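You operate a simulated robot arm through the tools that you are given. There is no shell and no other tool.

The job below is to be done with a simulated robot arm. You get a single attempt, and the scene is never put back.

Task
Put things in order on the worktop by the socket. At the end: the green glass stands where the blue pasta packet stood; the blue pasta packet stands where the beetroot stood; the beetroot stands where the yellow square cup stood; the yellow square cup is on the wooden trivet; whatever was shut is shut again. Leave all else as you found it, and nothing knocked over.

The check looks at the end state, three seconds after you hand in, the way a careful person would. Anything else that was tipped, shoved, dropped, spilled or broken makes it a failure.

Robot
A 6-joint arm with a two-finger gripper, fixed in place. Base frame: the origin is at the foot of the arm, x ahead of it, y to its left, z up; the work surface is at about z = 0. Units: mm, degrees, N and s.
With the tool pointing down near the work surface it reaches from about 240 to 620 mm from the base axis. Its first joint turns from -66.0 to 66.0 degrees. Payload 1.37 kg.
The TCP is the grasp point between the finger pads, 22 mm short of the fingertips. In the tool frame z runs along the fingers and y along their closing line. The gripper opens to 92 mm; its body begins 65 mm behind the TCP.
Orientation is that of the tool frame in the base frame, as [roll, pitch, yaw] about the fixed x, y, z axes, in that order (R = Rz(yaw) Ry(pitch) Rx(roll)). With the fingers straight down and closing along the base's y, the tool's x points along the base's -x, its y along +y and its z along -z.

Tools
- The arm moves only by the tool apply_moves. Its argument "steps" is a list of rows, each a list of 7 numbers: the shift along the tool's x, y, z in cm, then the turn, a rotation vector about the tool's x, y, z in degrees, then the gripper command, from -1 (fully open) to 1 (shut), values between in proportion. In form: [[dx, dy, dz, rx, ry, rz, hand], ...]. A call has 1 to 20 rows; each row shifts and turns the commanded pose from where the row before left it, along the tool's axes as they then stand. A row lasts 0.2 s, in which the tool goes at most 50 mm and 8.6 degrees; a call with a longer step from one row to the next is refused whole, and so is a gripper value outside its range. Where a pose cannot be reached the arm comes as near as it can. A force on the tool above 40 N (or 10 N above the force at the start of the call, whichever is more), or a blocked arm, ends the call early, and 0.2 s more pass. The fingers move at their own pace (about 59.9 mm/s each) and stop on an object; they squeeze with about 26 N. The grip force told is the motor's: it shows also when the fingers shut on nothing. Time passes only in rows, and 0.2 s behind the last, so rows that do not move let the fingers close. It gives the time, the measured TCP pose, the force on the tool (base axes), the opening and the grip force at its end, in the units of the frame above (readings bear some noise), with the torque about the TCP (base axes, N m) and any sound that the robot's microphone picked up.
- Cameras (640 x 400 px; columns grow to the right, rows downward): "scene" is fixed at [43.8, -453.2, 568.7]; the picture's right is [0.60, -0.80, 0.00], its down [-0.58, -0.43, -0.69] and it looks along [0.56, 0.42, -0.72] (base axes); focal length 371 px, centre (320, 200). "wrist" rides on the gripper at [71, 19, -102] in the tool frame; the picture's right is [-0.26, 0.97, 0.00], its down [-0.75, -0.20, -0.62] and it looks along [-0.60, -0.16, 0.78] (tool axes); focal length 280 px, centre (320, 200). There is no depth. A picture from a camera that has moved, and an enlarged one, comes with that camera's place and axes in the base frame and with its lens.
- grab_frame(camera): a new picture of that camera. No time passes.
- inspect(camera, box): a new picture of the part [left, top, right, bottom] of that camera's present view, enlarged. No time passes.
- sign_off(): hands the job in; it is judged then, once.

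Places have to be worked out from the pictures, the camera data and where the tool is seen. Open the gripper and draw the arm clear of the work before you hand the job in, unless the task says otherwise.

The tools are called after "Request:" as a command line: name --pt "numbers of a row" for each row, then --argument value for the rest, lists and objects as JSON in quotes. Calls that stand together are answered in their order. apply_moves: Moves the arm, as the interface text tells. Its arguments: {"type":"object","properties":{"steps":{"type":"array"}},"required":["steps"]} The other tools are called the same way: grab_frame (camera) takes a picture; inspect (camera, box) takes an enlarged picture of a part of a camera's view; sign_off () hands the job in.

At the start:

```text
t: 0.0
position: [391.7, -231.9, 263.7]
ee_rot: [-180.0, 0.0, 179.9]
contact_force: [-0.9, -0.4, -0.5]
ft_torque: [-0.03, 0.0, -0.01]
gripper_width: 92.1
grip_force: 0.0
```

scene: 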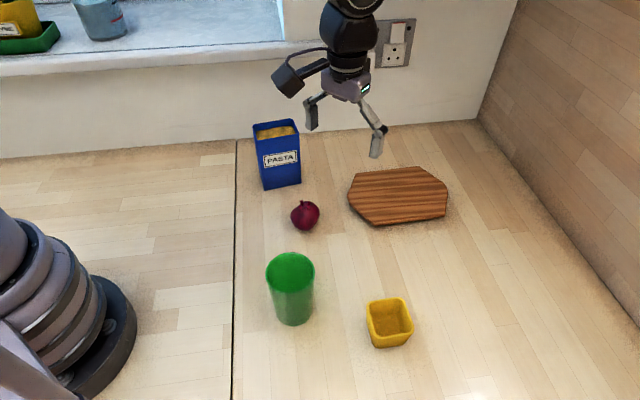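
wrist: 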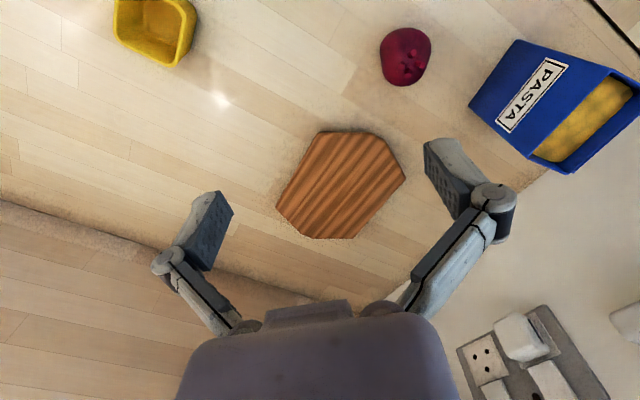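

The opening pictures show the pasta packet, beetroot, green glass, yellow cup and trivet. I'll zoom in on each to get outlines and look for anything that is shut or has a lid.

Request:
inspect --camera "scene" --box '[230, 100, 350, 240]'

Request:
inspect --camera "scene" --box '[240, 230, 440, 370]'

Request:
inspect --camera "scene" --box '[330, 140, 470, 240]'

Request:
inspect --camera "wrist" --box '[360, 0, 640, 190]'

Request:
inspect --camera "wrist" --box '[80, 0, 260, 120]'

```text
2.86 times, centred on (290, 170) of scene
camera zoom: at [43.8, -453.2, 568.7], right [0.6, -0.8, 0.0], down [-0.58, -0.43, -0.69], along [0.56, 0.42, -0.72], focal length 1060 px, centre (406, 286)
```

zoom: 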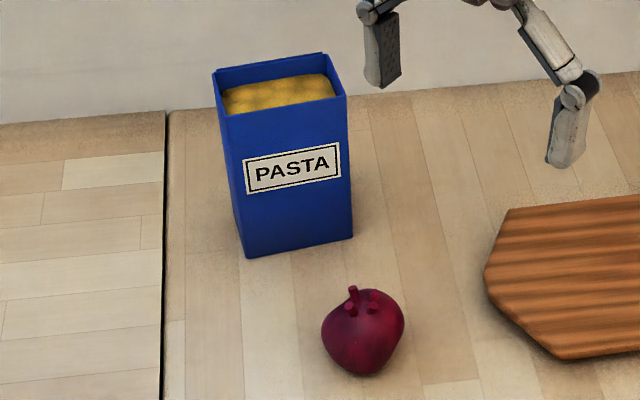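

```text
2.86 times, centred on (340, 300) of scene
camera zoom: at [43.8, -453.2, 568.7], right [0.6, -0.8, 0.0], down [-0.58, -0.43, -0.69], along [0.56, 0.42, -0.72], focal length 1060 px, centre (263, -86)
```

zoom: 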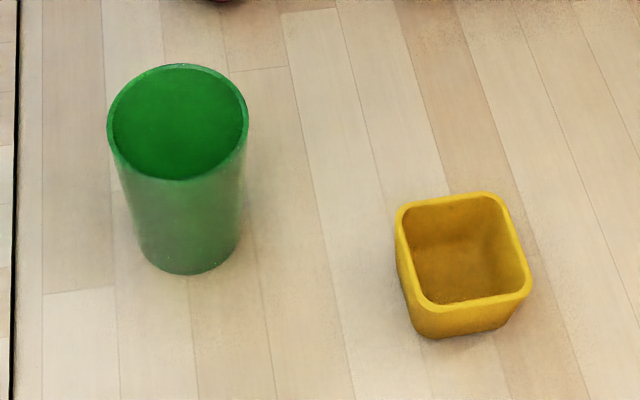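

```text
4.00 times, centred on (400, 190) of scene
camera zoom: at [43.8, -453.2, 568.7], right [0.6, -0.8, 0.0], down [-0.58, -0.43, -0.69], along [0.56, 0.42, -0.72], focal length 1484 px, centre (0, 240)
```

zoom: 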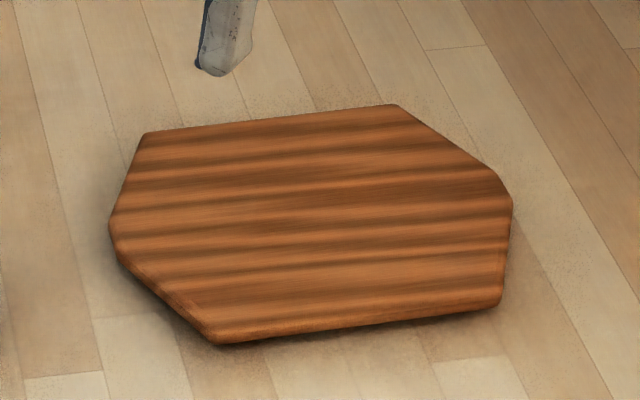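

```text
2.11 times, centred on (500, 95) of wrist
camera zoom: at [320.9, -210.5, 364.8], right [0.26, 0.97, 0.0], down [0.75, -0.2, 0.62], along [0.6, -0.16, -0.78], focal length 590 px, centre (-59, 421)
```

zoom: 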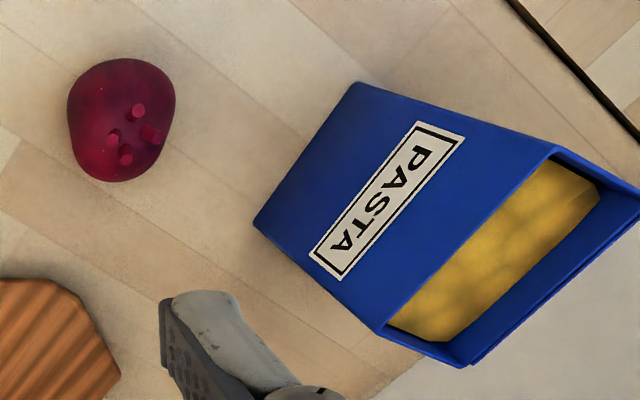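

```text
3.33 times, centred on (170, 60) of wrist
camera zoom: at [320.9, -210.5, 364.8], right [0.26, 0.97, 0.0], down [0.75, -0.2, 0.62], along [0.6, -0.16, -0.78], focal length 935 px, centre (820, 667)
```

zoom: 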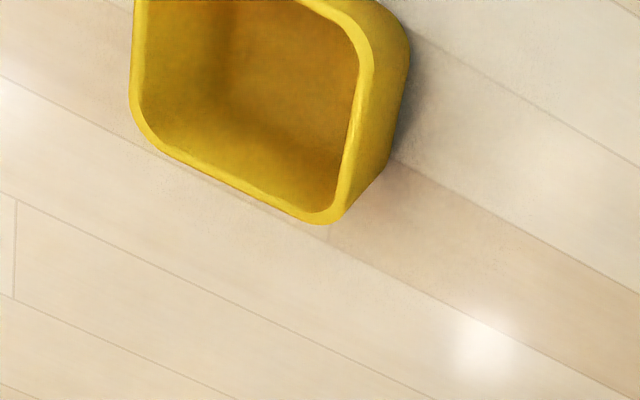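

No lids or doors are visible: the packet, cup and glass all look open-topped. My estimates are packet (487,-9) about 83x56x133 mm, beetroot (412,-139), glass (254,-242) about 116 high, cup (316,-377) turned about 45°, and trivet centred near (590,-250). I'll move above the cup, turn the fingers to match its sides and take a closer look.

Request:
apply_moves --pt "1.52 -2.88 1.28 0 0 0 -1" --pt "1.52 -2.88 1.28 0 0 0 -1" --pt "1.52 -2.88 1.28 0 0 0 -1" --pt "1.52 -2.88 1.28 0 0 0 -1" --pt "1.52 -2.88 1.28 0 0 0 -1" --pt "0 0 0 0 0 7.5 -1" --pt "0 0 0 0 0 7.5 -1" --pt "0 0 0 0 0 7.5 -1" --pt "0 0 0 0 0 7.5 -1" --pt "0 0 0 0 0 7.5 -1" --pt "0 0 0 0 0 7.5 -1"

Request:
grab_frame --camera "wrist"

Request:
grab_frame --camera "scene"

```text
t: 2.4
position: [314.9, -375.3, 200.0]
ee_rot: [180.0, 0.0, 134.9]
contact_force: [0.6, -0.9, -0.1]
ft_torque: [0.0, 0.03, 0.0]
gripper_width: 92.1
grip_force: 0.1
```

```text
taken
camera wrist: at [279.2, -310.2, 301.0], right [0.87, 0.49, 0.0], down [0.39, -0.68, 0.62], along [0.31, -0.54, -0.78], focal length 280 px, centre (320, 200)
```

wrist: 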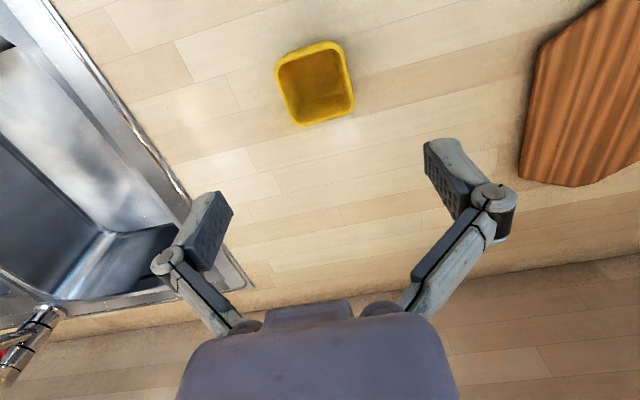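

```text
taken
```

scene: 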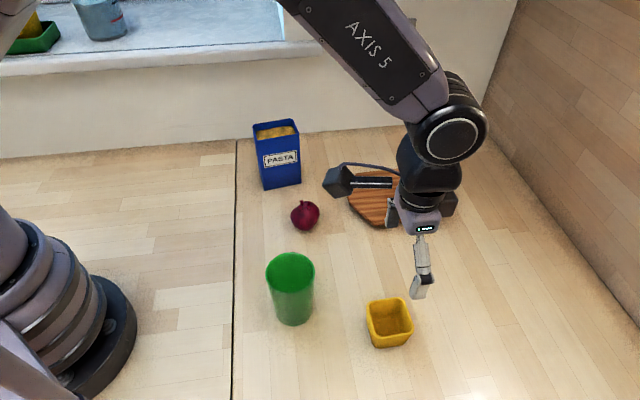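

The sink edge lies to the left of the cup in this view, and the cup itself is clear. I'll enlarge the cup to fix its height, centre and rotation.

Request:
inspect --camera "wrist" --box '[240, 20, 400, 140]'

Request:
inspect --camera "scene" --box '[340, 280, 440, 360]'

```text
3.33 times, centred on (320, 80) of wrist
camera zoom: at [279.2, -310.2, 301.0], right [0.87, 0.49, 0.0], down [0.39, -0.68, 0.62], along [0.31, -0.54, -0.78], focal length 935 px, centre (320, 600)
```

zoom: 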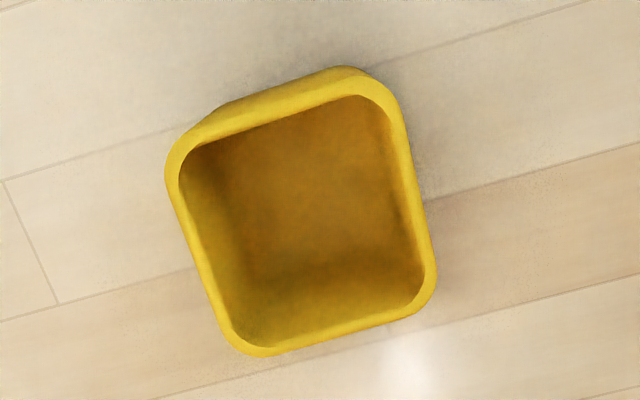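

```text
5.00 times, centred on (390, 320) of scene
camera zoom: at [43.8, -453.2, 568.7], right [0.6, -0.8, 0.0], down [-0.58, -0.43, -0.69], along [0.56, 0.42, -0.72], focal length 1855 px, centre (-30, -400)
```

zoom: 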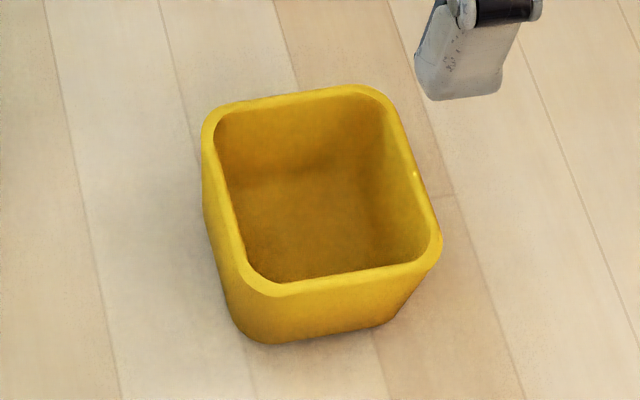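

The two views agree on a cup centre near (315,-380.5), about 61 mm wide, 45 mm high, with its sides at 45° in line with the fingers. I'll centre over it and lower to z≈28 with the fingers open.

Request:
apply_moves --pt "-0.37 -0.37 0 0 0 0 -1" --pt "0 0 4 0 0 0 -1" --pt "0 0 4 0 0 0 -1" --pt "0 0 4 0 0 0 -1" --pt "0 0 2.0 0 0 0 -1" --pt "0 0 1.5 0 0 0 -1" --pt "0 0 1.2 0 0 0 -1" --pt "0 0 0.5 0 0 0 -1" --pt "0 0 0 0 0 0 -1"

Request:
grab_frame --camera "wrist"

Request:
grab_frame --camera "scene"

```text
t: 4.4
position: [314.8, -380.1, 27.1]
ee_rot: [-180.0, 0.0, 135.0]
contact_force: [0.7, -0.7, 0.1]
ft_torque: [0.02, 0.0, 0.01]
gripper_width: 92.1
grip_force: 0.1
```

```text
taken
camera wrist: at [278.6, -315.4, 128.1], right [0.87, 0.5, 0.0], down [0.39, -0.68, 0.63], along [0.31, -0.54, -0.78], focal length 280 px, centre (320, 200)
```

wrist: 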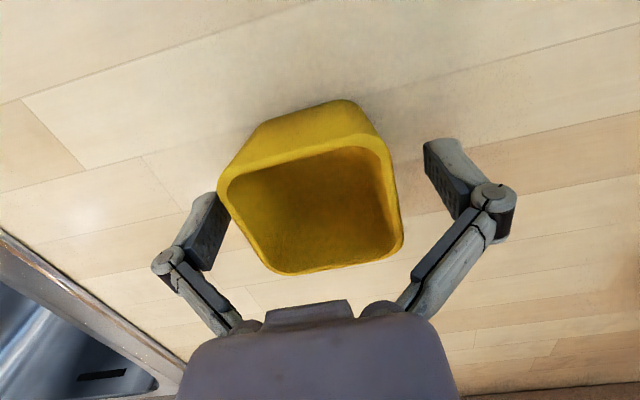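

```text
taken
```

scene: 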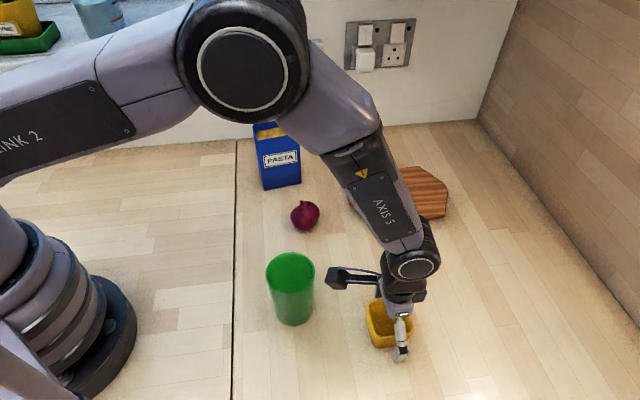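

The cup sits centred between the pads, with the rim centre computed at about (314,-380). I'll close on it and wait for the grip to settle.

Request:
apply_moves --pt "0 0 0 0 0 0 1" --pt "0 0 0 0 0 0 1" --pt "0 0 0 0 0 0 1" --pt "0 0 0 0 0 0 1" --pt "0 0 0 0 0 0 1"

Request:
grab_frame --camera "wrist"

```text
t: 5.6
position: [315.4, -380.9, 26.7]
ee_rot: [180.0, 0.0, 135.0]
contact_force: [-0.9, 0.4, 2.4]
ft_torque: [0.06, -0.04, 0.06]
gripper_width: 58.9
grip_force: 25.5
```

```text
taken
camera wrist: at [278.6, -315.5, 128.4], right [0.87, 0.5, 0.0], down [0.39, -0.68, 0.63], along [0.31, -0.54, -0.78], focal length 280 px, centre (320, 200)
```

wrist: 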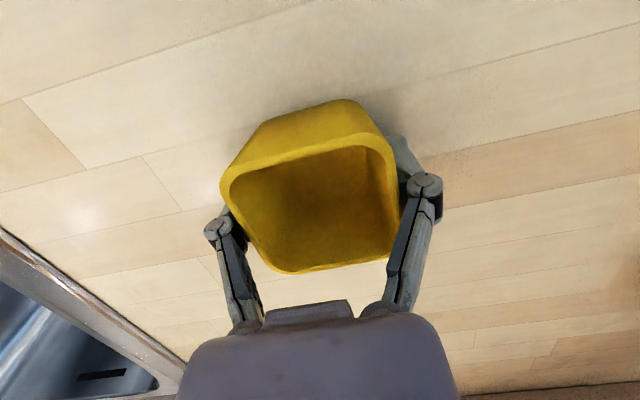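

The cup is held with a 58.9 mm opening and 25 N. I'll lift it to z≈130 and carry it over the near half of the trivet at about (555,-238), then check before lowering.

Request:
apply_moves --pt "0 0 -1.0 0 0 0 1" --pt "0 0 -2.0 0 0 0 1" --pt "0 0 -3.5 0 0 0 1" --pt "0 0 -3.8 0 0 0 1" --pt "-0.5 2.0 0 0 0 0 1" --pt "-1.0 3.9 0 0 0 0 1" --pt "-1.0 3.9 0 0 0 0 1" --pt "-1.0 3.9 0 0 0 0 1" --pt "-1.0 3.9 0 0 0 0 1" --pt "-1.0 3.9 0 0 0 0 1" --pt "-0.86 3.5 0 0 0 0 1" --pt "-0.5 2.08 0 0 0 0 1" --pt "0 0 0 0 0 0 1"

Request:
grab_frame --camera "wrist"

Request:
grab_frame --camera "scene"

```text
t: 8.4
position: [554.7, -237.2, 130.5]
ee_rot: [180.0, 0.0, 134.9]
contact_force: [-0.1, -0.3, -0.1]
ft_torque: [0.02, -0.01, 0.05]
gripper_width: 58.6
grip_force: 26.2
```

```text
taken
camera wrist: at [518.6, -172.5, 232.2], right [0.87, 0.5, 0.0], down [0.39, -0.68, 0.62], along [0.31, -0.54, -0.78], focal length 280 px, centre (320, 200)
```

wrist: 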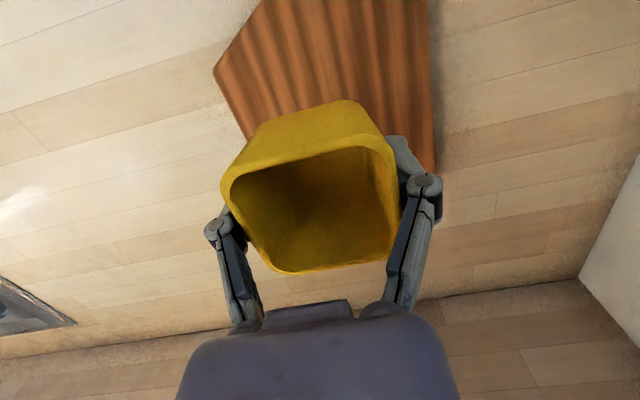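

```text
taken
```

scene: 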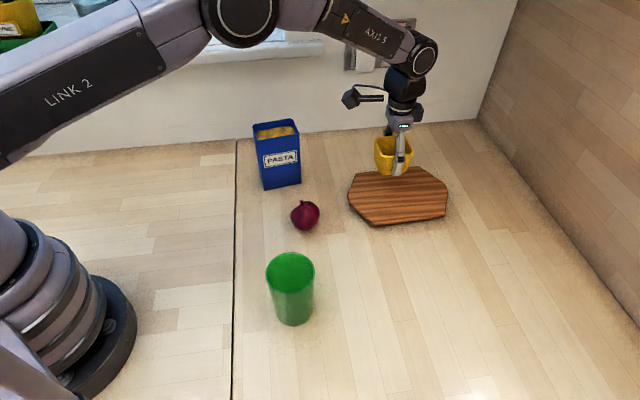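

The wrist view puts the landing point about 63–70 mm inside the nearest trivet edges. I'll lower to just above the trivet surface and look again.

Request:
apply_moves --pt "0 0 2.5 0 0 0 1" --pt "0 0 2.5 0 0 0 1" --pt "0 0 2.0 0 0 0 1" --pt "0 0 1.0 0 0 0 1" --pt "0 0 0.4 0 0 0 1" --pt "0 0 0 0 0 0 1"

Request:
inspect --camera "scene" --box '[330, 110, 470, 240]'

```text
t: 9.8
position: [557.0, -238.8, 49.2]
ee_rot: [179.8, 0.3, 134.9]
contact_force: [-8.6, 0.8, 27.7]
ft_torque: [-0.08, 0.03, 0.03]
gripper_width: 59.2
grip_force: 26.2
```

```text
3.08 times, centred on (400, 175) of scene
camera zoom: at [43.6, -453.1, 568.8], right [0.6, -0.8, 0.0], down [-0.58, -0.43, -0.7], along [0.56, 0.42, -0.72], focal length 1141 px, centre (74, 277)
```

zoom: 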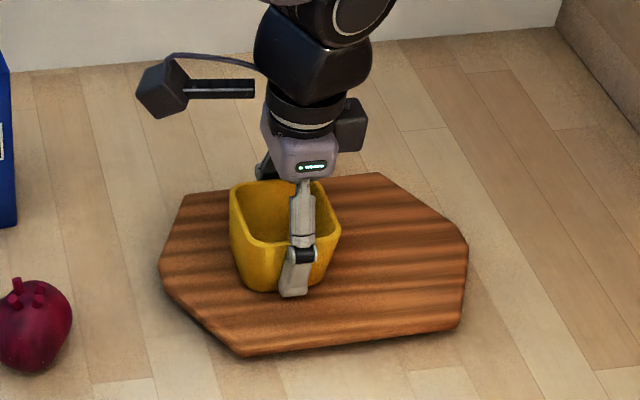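

The cup touched at z≈49, so the trivet is about 22 mm thick, thicker than I judged, and the push is now 28 N. I'll ease up a little to take the load off before letting go.

Request:
apply_moves --pt "0 0 -0.1 0 0 0 1" --pt "0 0 -0.1 0 0 0 1" --pt "0 0 0 0 0 0 1"

```text
t: 10.6
position: [556.0, -236.5, 48.3]
ee_rot: [-180.0, 0.2, 135.0]
contact_force: [2.0, -9.3, 18.7]
ft_torque: [-0.26, -0.19, 0.01]
gripper_width: 58.9
grip_force: 26.1
```

There is still about 19 N on the cup, so I'll ease up a bit more in small steps.

Request:
apply_moves --pt "0 0 -0.1 0 0 0 1" --pt "0 0 0 0 0 0 1"

```text
t: 11.2
position: [555.8, -236.9, 49.1]
ee_rot: [-180.0, 0.0, 135.0]
contact_force: [4.2, -5.4, 14.9]
ft_torque: [-0.14, -0.18, 0.03]
gripper_width: 58.4
grip_force: 26.2
```

Request:
apply_moves --pt "0 0 -0.1 0 0 0 1" --pt "0 0 0 0 0 0 1"

```text
t: 11.8
position: [554.6, -235.8, 47.9]
ee_rot: [-179.9, -0.2, 134.9]
contact_force: [4.2, 0.3, 8.7]
ft_torque: [0.02, -0.22, -0.02]
gripper_width: 58.7
grip_force: 25.7
```

The load is down to 8.7 N. One more small lift, then I'll check that the cup is sitting level before I release it.

Request:
apply_moves --pt "0 0 -0.1 0 0 0 1" --pt "0 0 0 0 0 0 1"

Request:
inspect --camera "scene" --box '[330, 110, 470, 240]'

Request:
grab_frame --camera "wrist"

```text
t: 12.4
position: [553.7, -237.7, 49.2]
ee_rot: [-179.8, -0.2, 135.0]
contact_force: [-0.4, -0.1, 0.5]
ft_torque: [0.01, 0.03, -0.03]
gripper_width: 58.6
grip_force: 25.9
```

```text
3.08 times, centred on (400, 175) of scene
camera zoom: at [43.8, -453.2, 568.7], right [0.6, -0.8, 0.0], down [-0.58, -0.43, -0.69], along [0.56, 0.42, -0.72], focal length 1141 px, centre (74, 277)
```

zoom: 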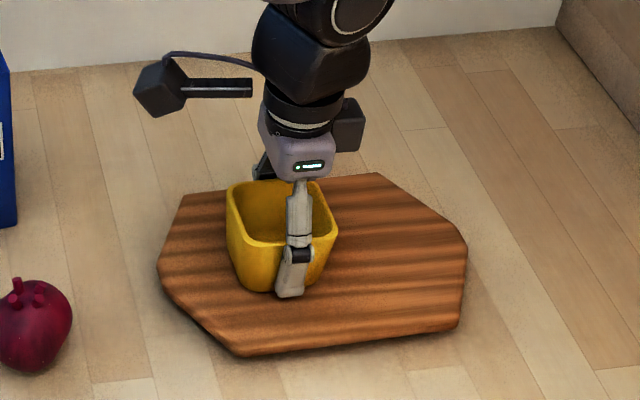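

```text
taken
camera wrist: at [518.1, -172.4, 151.4], right [0.87, 0.5, 0.0], down [0.39, -0.68, 0.62], along [0.31, -0.54, -0.78], focal length 280 px, centre (320, 200)
```

wrist: 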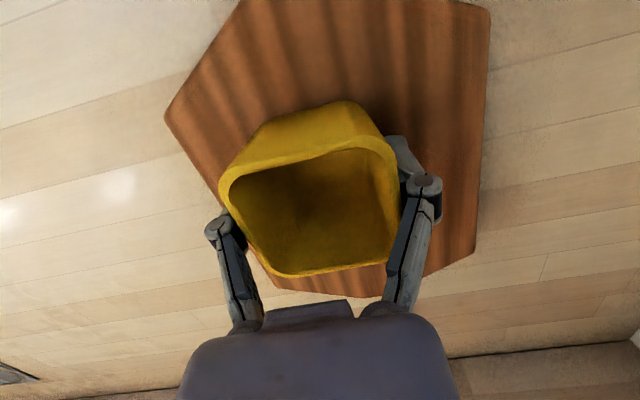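

The load has gone to about zero, the cup is level on the trivet, and the trivet hasn't moved. I'll open the fingers and rise straight up.

Request:
apply_moves --pt "0 0 0 0 0 0 0.2" --pt "0 0 0 0 0 0 -0.5" --pt "0 0 0 0 0 0 -1" --pt "0 0 0 0 0 0 -1" --pt "0 0 -1.5 0 0 0 -1" --pt "0 0 -3 0 0 0 -1" --pt "0 0 -4 0 0 0 -1" --pt "0 0 -4 0 0 0 -1" --pt "0 0 -3 0 0 0 -1" --pt "0 0 0 0 0 0 -1"

Request:
grab_frame --camera "wrist"

Request:
grab_frame --camera "scene"

```text
t: 14.6
position: [558.2, -236.0, 206.9]
ee_rot: [-180.0, 0.0, 135.1]
contact_force: [-0.6, -0.5, 0.4]
ft_torque: [-0.02, 0.01, 0.04]
gripper_width: 91.9
grip_force: 0.1
```

```text
taken
camera wrist: at [522.1, -171.8, 308.0], right [0.87, 0.5, 0.0], down [0.39, -0.68, 0.63], along [0.31, -0.54, -0.78], focal length 280 px, centre (320, 200)
```

wrist: 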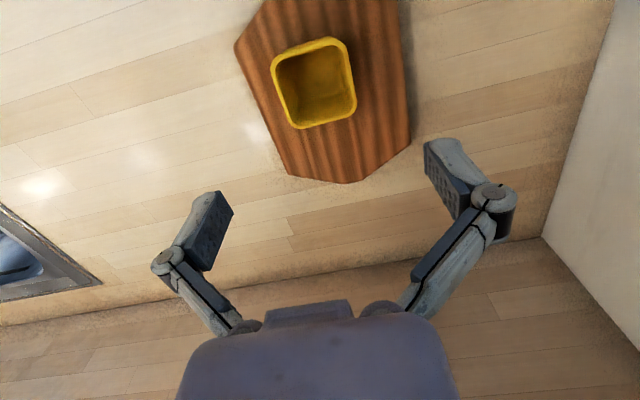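

```text
taken
```

scene: 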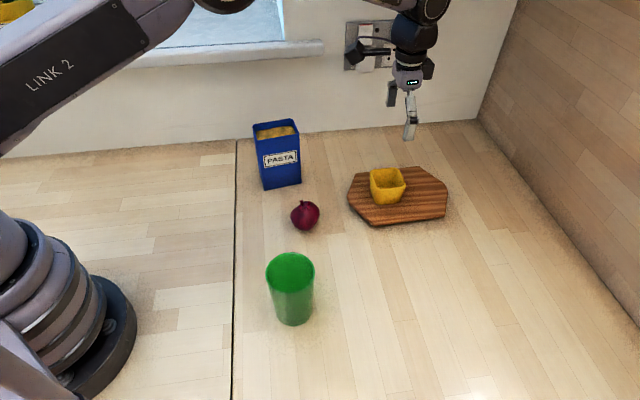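

The cup stands squarely on the trivet. Next is the beetroot, so I'll move above it and look.

Request:
apply_moves --pt "2.0 -0.4 0 0 0 0 -1" --pt "3.8 -0.8 0 0 0 0 -1" --pt "3.8 -0.8 0 0 0 0 -1" --pt "3.8 -0.8 0 0 0 0 -1" --pt "3.8 -0.8 0 0 0 0 -1" --pt "0 0 0 0 0 0 -1"

Request:
grab_frame --camera "wrist"

```text
t: 16.0
position: [410.1, -137.8, 203.7]
ee_rot: [180.0, 0.0, 134.9]
contact_force: [-0.4, 0.3, 0.3]
ft_torque: [0.03, -0.02, -0.03]
gripper_width: 91.8
grip_force: 0.1
```

```text
taken
camera wrist: at [373.1, -74.1, 306.0], right [0.87, 0.5, 0.0], down [0.39, -0.68, 0.63], along [0.31, -0.54, -0.78], focal length 280 px, centre (320, 200)
```

wrist: 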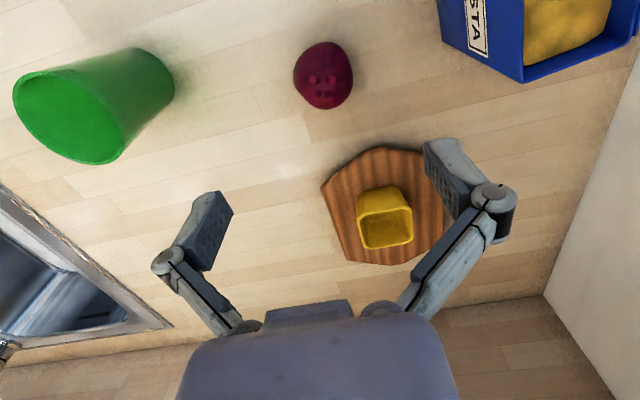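

I'll enlarge the beetroot and the glass in this view for better positions and to see whether the glass holds anything.

Request:
inspect --camera "wrist" --box '[260, 20, 390, 130]'

Request:
inspect --camera "wrist" --box '[0, 30, 200, 180]'

Request:
inspect --camera "scene" --box '[270, 180, 340, 250]'

Request:
inspect --camera "wrist" --box '[310, 130, 460, 270]'

```text
3.64 times, centred on (325, 75) of wrist
camera zoom: at [373.1, -74.1, 306.0], right [0.87, 0.5, 0.0], down [0.39, -0.68, 0.63], along [0.31, -0.54, -0.78], focal length 1020 px, centre (302, 654)
```

zoom: 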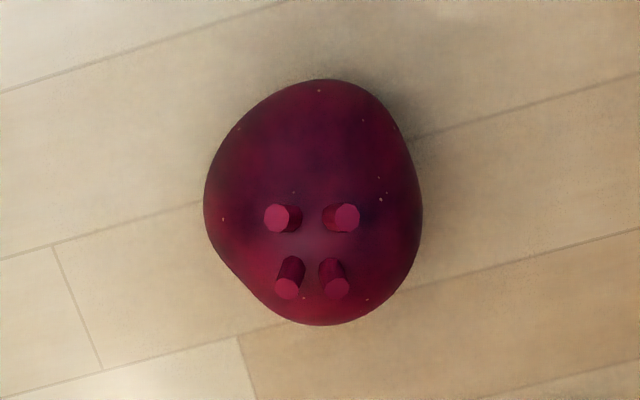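

```text
2.67 times, centred on (100, 105) of wrist
camera zoom: at [373.1, -74.1, 306.0], right [0.87, 0.5, 0.0], down [0.39, -0.68, 0.63], along [0.31, -0.54, -0.78], focal length 748 px, centre (907, 453)
```

zoom: 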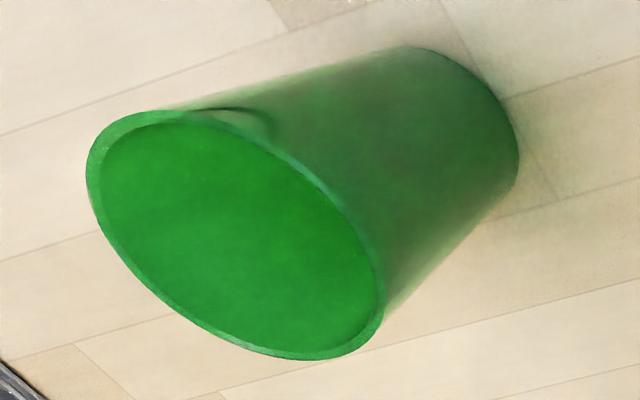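

```text
5.71 times, centred on (305, 215) of scene
camera zoom: at [43.8, -453.2, 568.7], right [0.6, -0.8, 0.0], down [-0.58, -0.43, -0.69], along [0.56, 0.42, -0.72], focal length 2120 px, centre (406, 114)
```

zoom: 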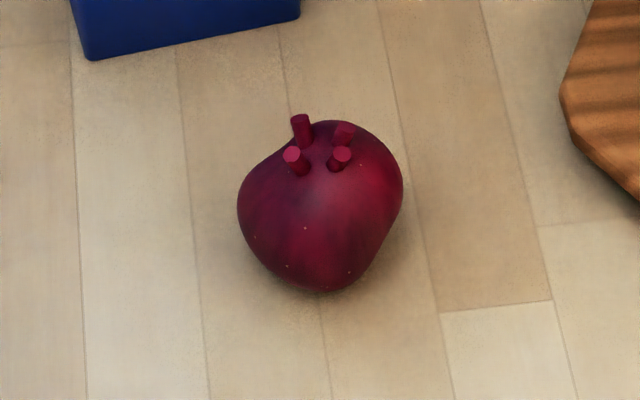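

```text
2.86 times, centred on (385, 200) of wrist
camera zoom: at [373.1, -74.1, 306.0], right [0.87, 0.5, 0.0], down [0.39, -0.68, 0.63], along [0.31, -0.54, -0.78], focal length 801 px, centre (134, 200)
```

zoom: 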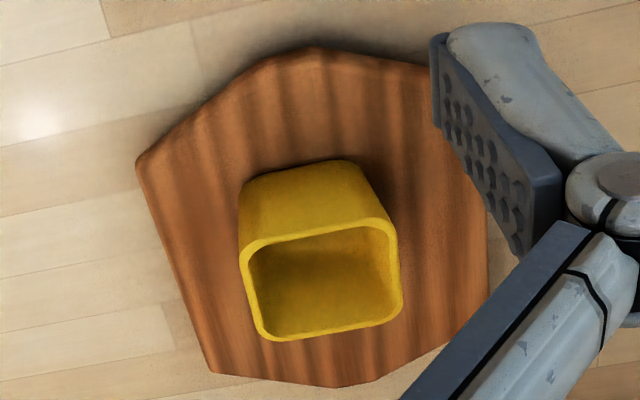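

The beetroot resolves to about (413,-138.5), roughly 56 mm across and 45 mm high. The glass may be full, so I'll handle it slowly later. I'll centre over the beetroot and lower onto it.

Request:
apply_moves --pt "-0.26 0.16 0 0 0 0 -1" --pt "0 0 4 0 0 0 -1" --pt "0 0 4 0 0 0 -1" --pt "0 0 4 0 0 0 -1" --pt "0 0 2.5 0 0 0 -1" --pt "0 0 1.5 0 0 0 -1" --pt "0 0 0.8 0 0 0 -1" --pt "0 0 0.5 0 0 0 -1" --pt "0 0 0 0 0 0 -1"

Request:
grab_frame --camera "wrist"

Request:
inspect --camera "scene" --box '[240, 120, 380, 260]'

```text
t: 18.0
position: [412.2, -142.2, 32.1]
ee_rot: [180.0, 0.0, 135.0]
contact_force: [0.2, 0.4, -0.4]
ft_torque: [0.01, 0.02, 0.02]
gripper_width: 91.7
grip_force: 0.0
```

```text
taken
camera wrist: at [375.4, -77.6, 133.3], right [0.87, 0.5, 0.0], down [0.39, -0.68, 0.63], along [0.31, -0.54, -0.78], focal length 280 px, centre (320, 200)
```

wrist: 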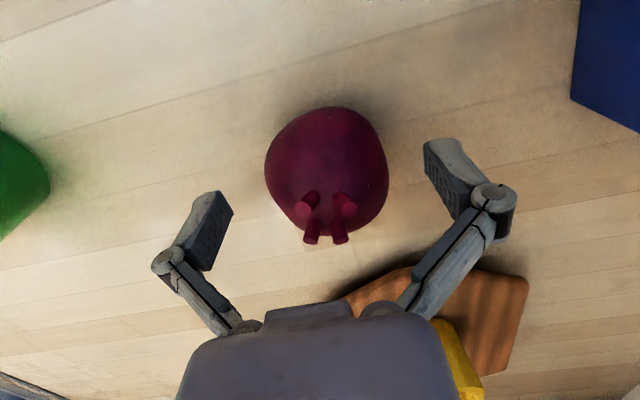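

```text
2.86 times, centred on (310, 190) of scene
camera zoom: at [43.8, -453.2, 568.7], right [0.6, -0.8, 0.0], down [-0.58, -0.43, -0.69], along [0.56, 0.42, -0.72], focal length 1060 px, centre (349, 229)
```

zoom: 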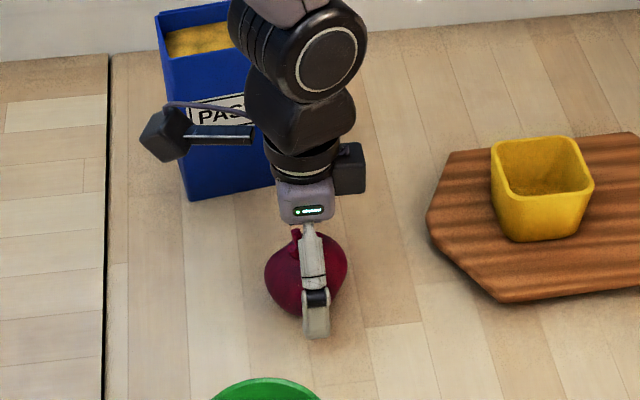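

The camera puts the beetroot at (413.7,-137.6) while the tool reads (412.2,-142.2), so I'm about 4 mm off centre. I'll nudge across, go down a few mm more, and close.

Request:
apply_moves --pt "0.2 0.4 0 0 0 0 -1" --pt "0 0 0.4 0 0 0 -1" --pt "0 0 0 0 0 0 -1"

Request:
grab_frame --camera "wrist"

```text
t: 18.8
position: [414.2, -138.3, 28.5]
ee_rot: [180.0, 0.1, 135.1]
contact_force: [0.6, -0.1, -0.2]
ft_torque: [0.02, 0.0, 0.01]
gripper_width: 92.0
grip_force: 0.0
```

```text
taken
camera wrist: at [377.5, -73.4, 129.8], right [0.87, 0.5, 0.0], down [0.39, -0.68, 0.63], along [0.31, -0.54, -0.78], focal length 280 px, centre (320, 200)
```

wrist: 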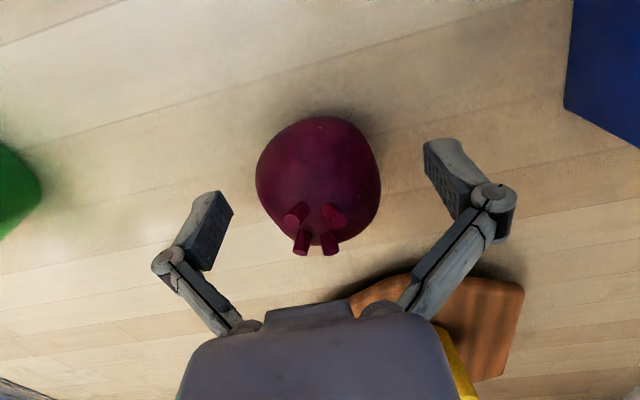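

The beetroot is now centred on the grasp point, so the old place reads (414,-138). I'll close the fingers.

Request:
apply_moves --pt "0 0 0 0 0 0 1" --pt "0 0 0 0 0 0 1" --pt "0 0 0 0 0 0 1" --pt "0 0 0 0 0 0 1" --pt "0 0 0 0 0 0 1"

Request:
grab_frame --camera "wrist"

```text
t: 20.0
position: [414.5, -138.0, 27.6]
ee_rot: [-179.9, 0.0, 135.0]
contact_force: [-3.1, 0.2, 11.5]
ft_torque: [0.04, 0.05, -0.03]
gripper_width: 57.7
grip_force: 26.2
```

```text
taken
camera wrist: at [377.6, -73.4, 130.1], right [0.87, 0.5, 0.0], down [0.39, -0.68, 0.63], along [0.31, -0.54, -0.78], focal length 280 px, centre (320, 200)
```

wrist: 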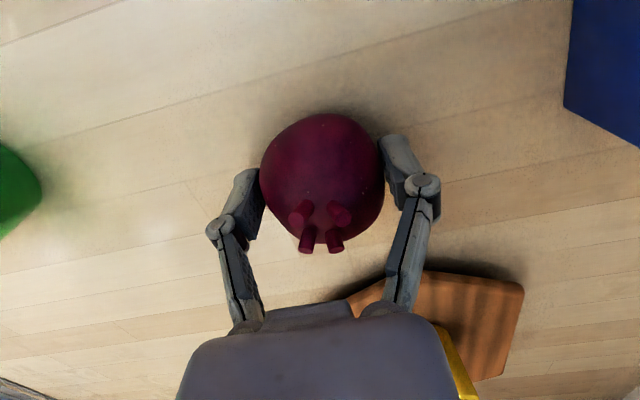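

Held at 57.7 mm. I'll lift to z≈180, which clears the glass rim, and carry the beetroot over to the cup's old spot at (315,-380.5).

Request:
apply_moves --pt "0 0 -1.0 0 0 0 1" --pt "0 0 -2.5 0 0 0 1" --pt "0 0 -4 0 0 0 1" --pt "0 0 -4 0 0 0 1" --pt "0 0 -3.7 0 0 0 1" --pt "-0.7 -1.6 0 0 0 0 1" --pt "-1.5 -3.6 0 0 0 0 1" --pt "-1.5 -3.6 0 0 0 0 1" --pt "-1.5 -3.6 0 0 0 0 1" --pt "-1.5 -3.6 0 0 0 0 1" --pt "-1.5 -3.6 0 0 0 0 1" --pt "-1.2 -2.9 0 0 0 0 1" --pt "-0.71 -1.65 0 0 0 0 1" --pt "0 0 0 0 0 0 1"

Request:
grab_frame --camera "wrist"

Request:
grab_frame --camera "scene"

```text
t: 23.0
position: [314.1, -380.2, 182.8]
ee_rot: [180.0, 0.0, 135.0]
contact_force: [0.1, -0.6, -0.9]
ft_torque: [0.04, 0.01, 0.03]
gripper_width: 57.1
grip_force: 25.8
```

```text
taken
camera wrist: at [277.6, -316.1, 284.2], right [0.87, 0.5, 0.0], down [0.39, -0.68, 0.62], along [0.31, -0.54, -0.78], focal length 280 px, centre (320, 200)
```

wrist: 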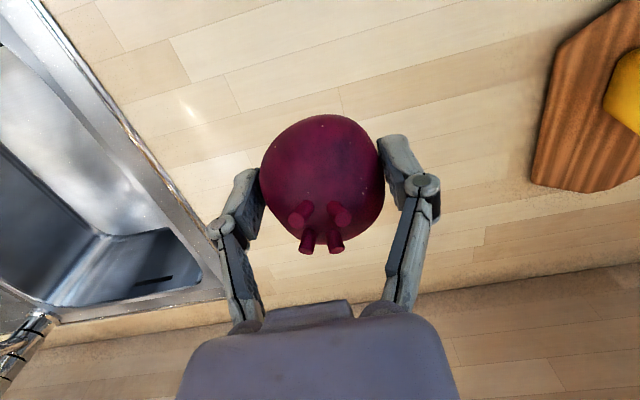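

```text
taken
```

scene: 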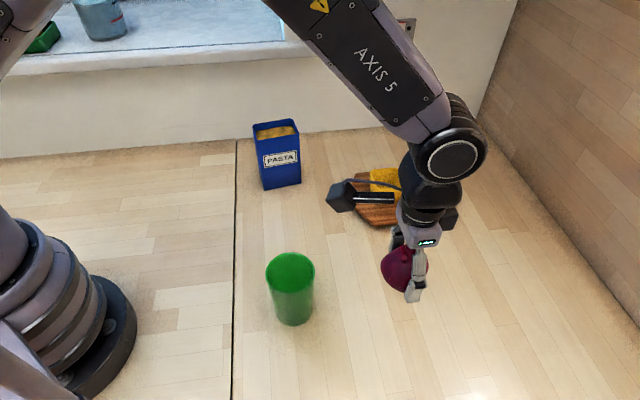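

Over the target with a steady grip. I'll lower it to a few mm above the worktop, then ease down.

Request:
apply_moves --pt "0.02 -0.02 4 0 0 0 1" --pt "0 0 4 0 0 0 1" --pt "0 0 3 0 0 0 1" --pt "0 0 2 0 0 0 1" --pt "0 0 1 0 0 0 1" --pt "0 0 0.6 0 0 0 1" --pt "0 0 0.2 0 0 0 1" --pt "0 0 0 0 0 0 1"

Request:
inspect --camera "scene" --box '[320, 230, 460, 380]'

```text
t: 24.8
position: [312.8, -379.4, 33.1]
ee_rot: [-180.0, 0.0, 135.0]
contact_force: [0.3, -0.2, -1.4]
ft_torque: [-0.02, 0.0, 0.01]
gripper_width: 57.2
grip_force: 25.8
```

```text
2.67 times, centred on (390, 305) of scene
camera zoom: at [43.8, -453.2, 568.7], right [0.6, -0.8, 0.0], down [-0.58, -0.43, -0.69], along [0.56, 0.42, -0.72], focal length 989 px, centre (133, -80)
```

zoom: 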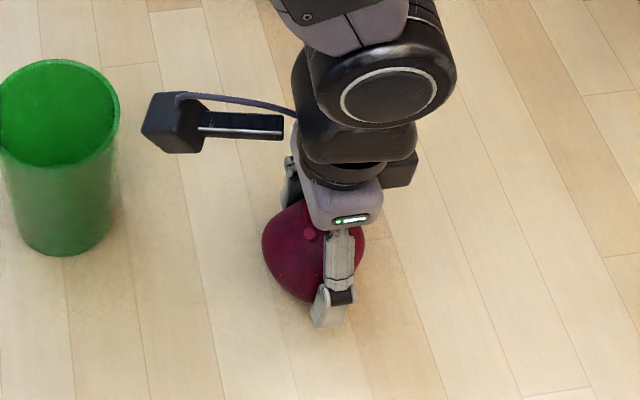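

No contact yet at z≈33. I'll trim about 2 mm sideways and step down gently while watching the force.

Request:
apply_moves --pt "-0.2 0.08 0.1 0 0 0 1" --pt "0 0 0.15 0 0 0 1" --pt "0 0 0 0 0 0 1"

```text
t: 25.6
position: [315.0, -381.4, 31.2]
ee_rot: [-180.0, 0.0, 134.9]
contact_force: [-0.5, -0.6, -1.7]
ft_torque: [0.01, -0.02, -0.02]
gripper_width: 57.0
grip_force: 25.4
```

Request:
apply_moves --pt "0 0 0.1 0 0 0 1" --pt "0 0 0.1 0 0 0 1" --pt "0 0 0 0 0 0 1"

```text
t: 26.4
position: [314.9, -381.1, 28.4]
ee_rot: [-180.0, 0.0, 135.0]
contact_force: [-0.4, -0.6, -0.9]
ft_torque: [0.03, -0.02, -0.03]
gripper_width: 56.9
grip_force: 25.8
```

Still about −1 N, so no contact. I'll continue down in 1 mm steps.

Request:
apply_moves --pt "0 0 0.1 0 0 0 1" --pt "0 0 0 0 0 0 1"

```text
t: 27.0
position: [314.8, -380.5, 29.5]
ee_rot: [-180.0, 0.0, 135.0]
contact_force: [-3.7, 5.3, 15.6]
ft_torque: [0.2, 0.13, -0.04]
gripper_width: 57.4
grip_force: 26.1
```

Touched down at 15 N. I'll back off half a millimetre and then open the fingers gradually.

Request:
apply_moves --pt "0 0 -0.06 0 0 0 1" --pt "0 0 0 0 0 0 1"

```text
t: 27.6
position: [315.2, -379.1, 28.8]
ee_rot: [-180.0, 0.0, 135.0]
contact_force: [0.6, -0.7, 0.8]
ft_torque: [-0.03, -0.04, 0.0]
gripper_width: 57.3
grip_force: 26.4
```

The load is now just the beetroot's own weight. I'll open slowly and check that it stays upright.

Request:
apply_moves --pt "0 0 0 0 0 0 -0.2" --pt "0 0 0 0 0 0 -0.27" --pt "0 0 0 0 0 0 -0.32" --pt "0 0 0 0 0 0 -0.4" --pt "0 0 0 0 0 0 -0.6" --pt "0 0 0 0 0 0 -0.9" --pt "0 0 0 0 0 0 -1"

Request:
grab_frame --camera "wrist"

Request:
inspect --camera "scene" --box '[320, 230, 460, 380]'

```text
t: 29.2
position: [315.8, -379.2, 30.0]
ee_rot: [180.0, 0.0, 135.0]
contact_force: [-0.7, -0.2, 1.4]
ft_torque: [-0.04, -0.02, -0.01]
gripper_width: 91.9
grip_force: 0.1
```

```text
taken
camera wrist: at [278.6, -315.1, 130.5], right [0.87, 0.5, 0.0], down [0.39, -0.68, 0.63], along [0.31, -0.54, -0.78], focal length 280 px, centre (320, 200)
```

wrist: 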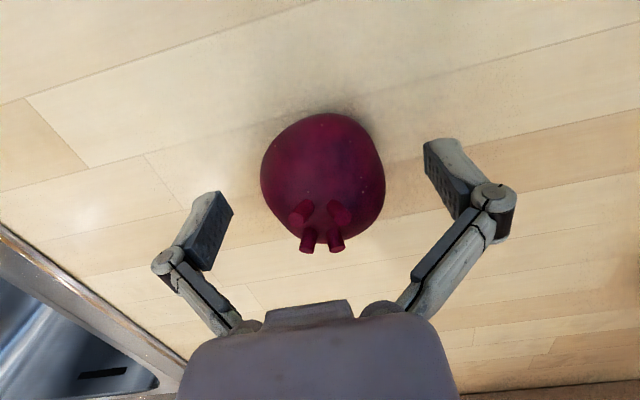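

```text
2.67 times, centred on (390, 305) of scene
camera zoom: at [43.8, -453.2, 568.7], right [0.6, -0.8, 0.0], down [-0.58, -0.43, -0.69], along [0.56, 0.42, -0.72], focal length 989 px, centre (133, -80)
```

zoom: 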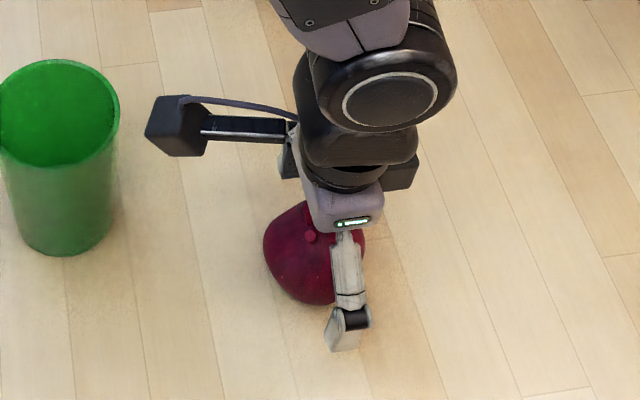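

The beetroot stands upright at the cup's old place. I'll rise clear and go above the pasta packet for a close look at its position and rotation.

Request:
apply_moves --pt "0 0 -2 0 0 0 -1" --pt "0 0 -4 0 0 0 -1" --pt "0 0 -4.5 0 0 0 -1" --pt "0 0 -4.5 0 0 0 -1" --pt "0 0 -4.5 0 0 0 -1" --pt "0.7 1.9 0 0 0 0 -1" --pt "1.41 3.84 0 0 0 0 -1" --pt "1.41 3.84 0 0 0 0 -1" --pt "1.41 3.84 0 0 0 0 -1" --pt "1.41 3.84 0 0 0 0 -1" --pt "1.41 3.84 0 0 0 0 -1" --pt "1.41 3.84 0 0 0 0 -1" --pt "1.41 3.84 0 0 0 0 -1" --pt "1.41 3.84 0 0 0 0 -1" --pt "1.41 3.84 0 0 0 0 -1" --pt "0.71 1.9 0 0 0 0 -1" --pt "0 0 0 0 0 0 -1"

Request:
grab_frame --camera "wrist"

Request:
grab_frame --camera "scene"

```text
t: 32.8
position: [489.5, -11.6, 220.3]
ee_rot: [179.9, 0.0, 135.1]
contact_force: [-0.5, -0.2, 0.2]
ft_torque: [0.03, -0.02, -0.03]
gripper_width: 92.1
grip_force: 0.0
```

```text
taken
camera wrist: at [452.2, 53.6, 322.9], right [0.87, 0.5, 0.0], down [0.39, -0.68, 0.63], along [0.31, -0.54, -0.78], focal length 280 px, centre (320, 200)
```

wrist: 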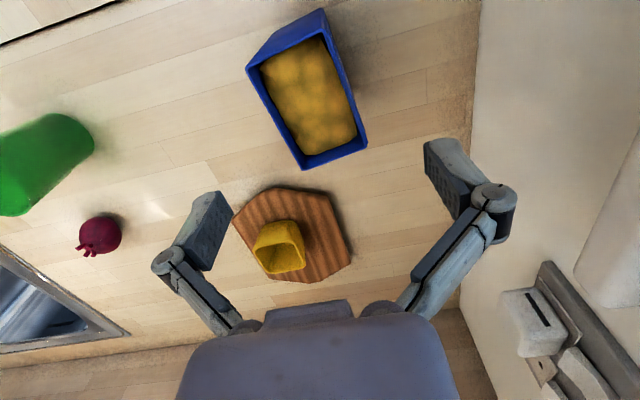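

```text
taken
```

scene: 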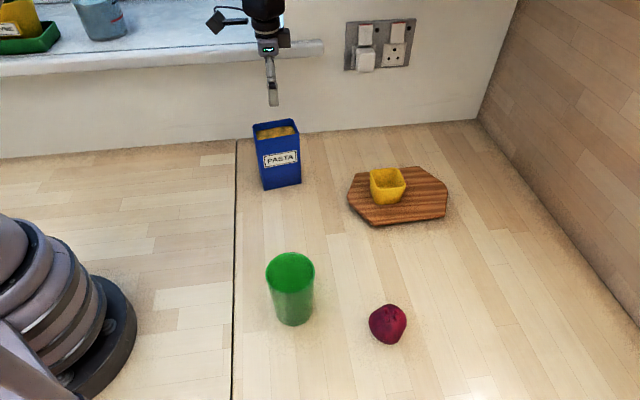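

Everything so far is in place. I'll zoom in on the packet's top to measure its centre and rotation.

Request:
inspect --camera "wrist" --box '[220, 0, 400, 180]'

Request:
inspect --camera "scene" --box '[230, 100, 330, 200]'

Request:
inspect --camera "scene" --box '[250, 240, 420, 350]'

```text
2.22 times, centred on (310, 90) of wrist
camera zoom: at [452.2, 53.6, 322.9], right [0.87, 0.5, 0.0], down [0.39, -0.68, 0.63], along [0.31, -0.54, -0.78], focal length 623 px, centre (342, 444)
```

zoom: 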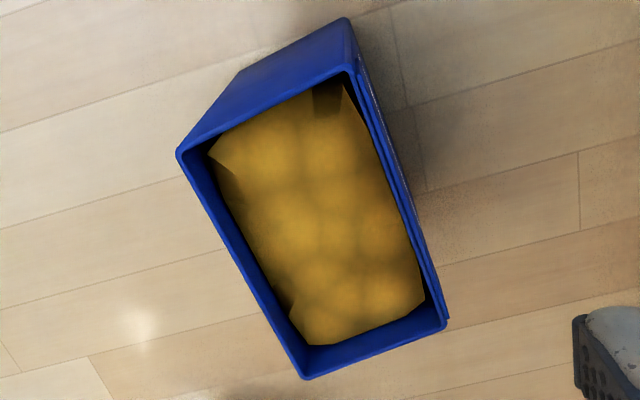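

```text
4.00 times, centred on (280, 150) of scene
camera zoom: at [43.8, -453.2, 568.7], right [0.6, -0.8, 0.0], down [-0.58, -0.43, -0.69], along [0.56, 0.42, -0.72], focal length 1484 px, centre (480, 400)
```

zoom: 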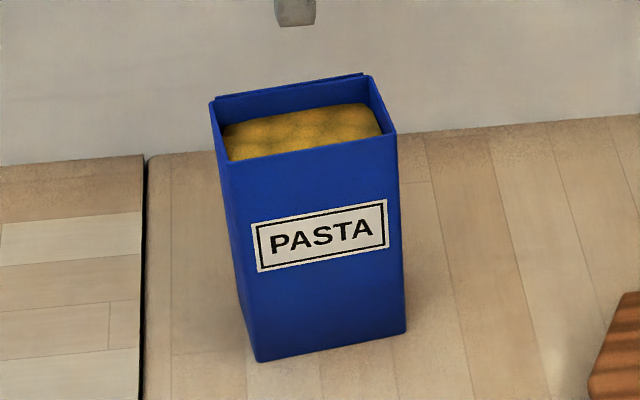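

```text
3.64 times, centred on (335, 295) of scene
camera zoom: at [43.8, -453.2, 568.7], right [0.6, -0.8, 0.0], down [-0.58, -0.43, -0.69], along [0.56, 0.42, -0.72], focal length 1349 px, centre (266, -146)
```

zoom: 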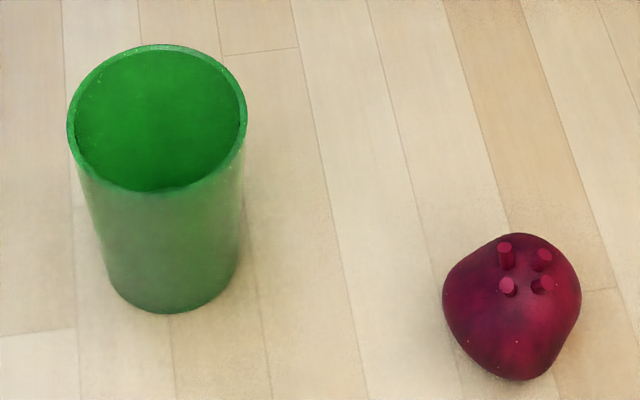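

Both cameras agree on the packet: centre (483.5,-13), thin side about 55 mm along the 53° direction, 134 mm high. I'll trim the position, turn 8° and come down to just above its rim to check alignment.

Request:
apply_moves --pt "0.33 -0.52 0 0 0 0 -1" --pt "0 0 0 0 0 -8 -1" --pt "0 0 3 0 0 0 -1" --pt "0 0 2 0 0 0 -1" --pt "0 0 0 0 0 0 -1" --pt "0 0 0 0 0 0 -1"

Request:
grab_frame --camera "wrist"

Request:
inspect --camera "scene" --box '[210, 40, 350, 200]'

```text
t: 34.2
position: [481.6, -10.5, 172.9]
ee_rot: [-179.9, 0.0, 143.0]
contact_force: [1.5, -0.2, -0.8]
ft_torque: [0.01, 0.01, -0.02]
gripper_width: 91.8
grip_force: 0.1
```

```text
taken
camera wrist: at [438.0, 47.5, 274.3], right [0.79, 0.61, 0.0], down [0.48, -0.62, 0.62], along [0.38, -0.49, -0.78], focal length 280 px, centre (320, 200)
```

wrist: 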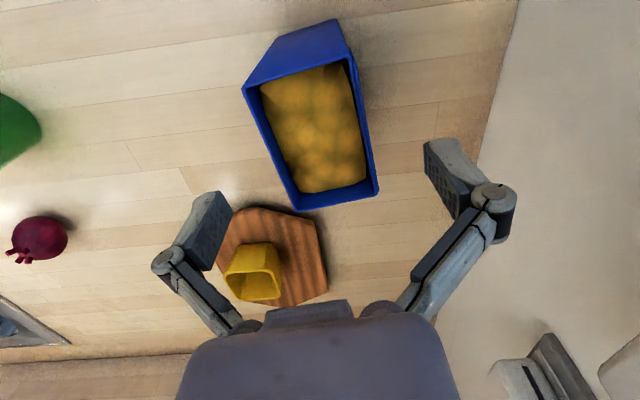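

```text
2.50 times, centred on (280, 120) of scene
camera zoom: at [43.8, -453.2, 568.7], right [0.6, -0.8, 0.0], down [-0.58, -0.43, -0.69], along [0.56, 0.42, -0.72], focal length 927 px, centre (420, 400)
```

zoom: 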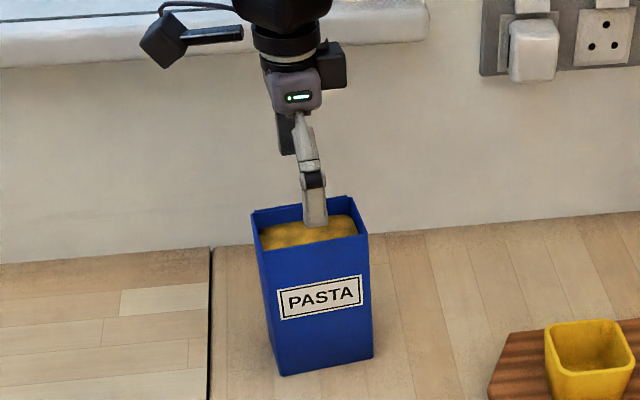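

The packet reads (483.7,-12) and the tool is centred across its thin side, with about 18 mm of clearance per finger. I'll lower to z≈85 with the fingers straddling it.

Request:
apply_moves --pt "-0.25 0 0 0 0 0 -1" --pt "0 0 2 0 0 0 -1" --pt "0 0 2.5 0 0 0 -1" --pt "0 0 2.5 0 0 0 -1" --pt "0 0 1.2 0 0 0 -1" --pt "0 0 0.6 0 0 0 -1" --pt "0 0 0 0 0 0 -1"

Request:
grab_frame --camera "wrist"

Request:
inspect --camera "scene" --box '[210, 40, 350, 200]'

```text
t: 35.8
position: [482.3, -12.3, 85.1]
ee_rot: [179.9, 0.0, 143.0]
contact_force: [0.7, -0.2, 0.4]
ft_torque: [0.0, -0.02, -0.02]
gripper_width: 91.8
grip_force: 0.0
```

```text
taken
camera wrist: at [438.7, 47.3, 187.2], right [0.79, 0.61, 0.0], down [0.48, -0.62, 0.62], along [0.38, -0.49, -0.78], focal length 280 px, centre (320, 200)
```

wrist: 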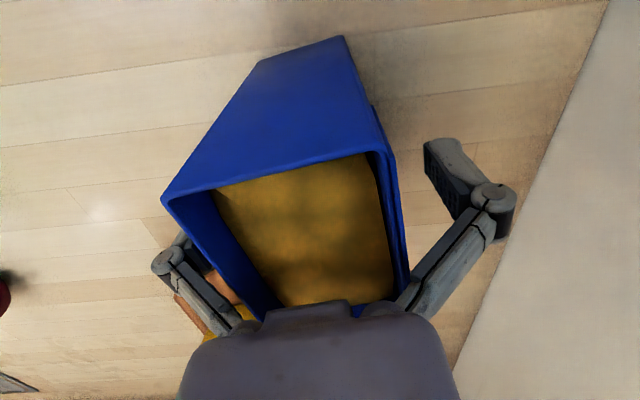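

```text
2.50 times, centred on (280, 120) of scene
camera zoom: at [43.8, -453.2, 568.7], right [0.6, -0.8, 0.0], down [-0.58, -0.43, -0.69], along [0.56, 0.42, -0.72], focal length 927 px, centre (420, 400)
```

zoom: 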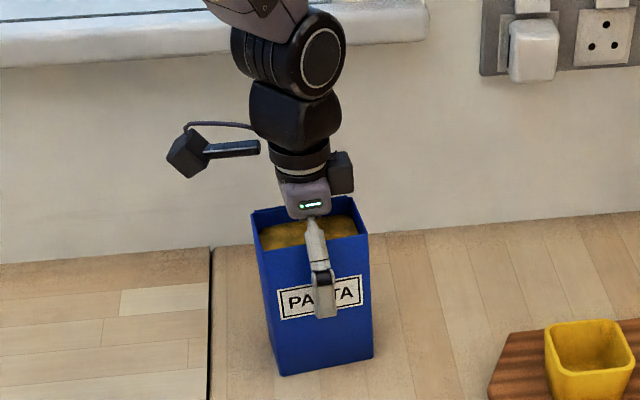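

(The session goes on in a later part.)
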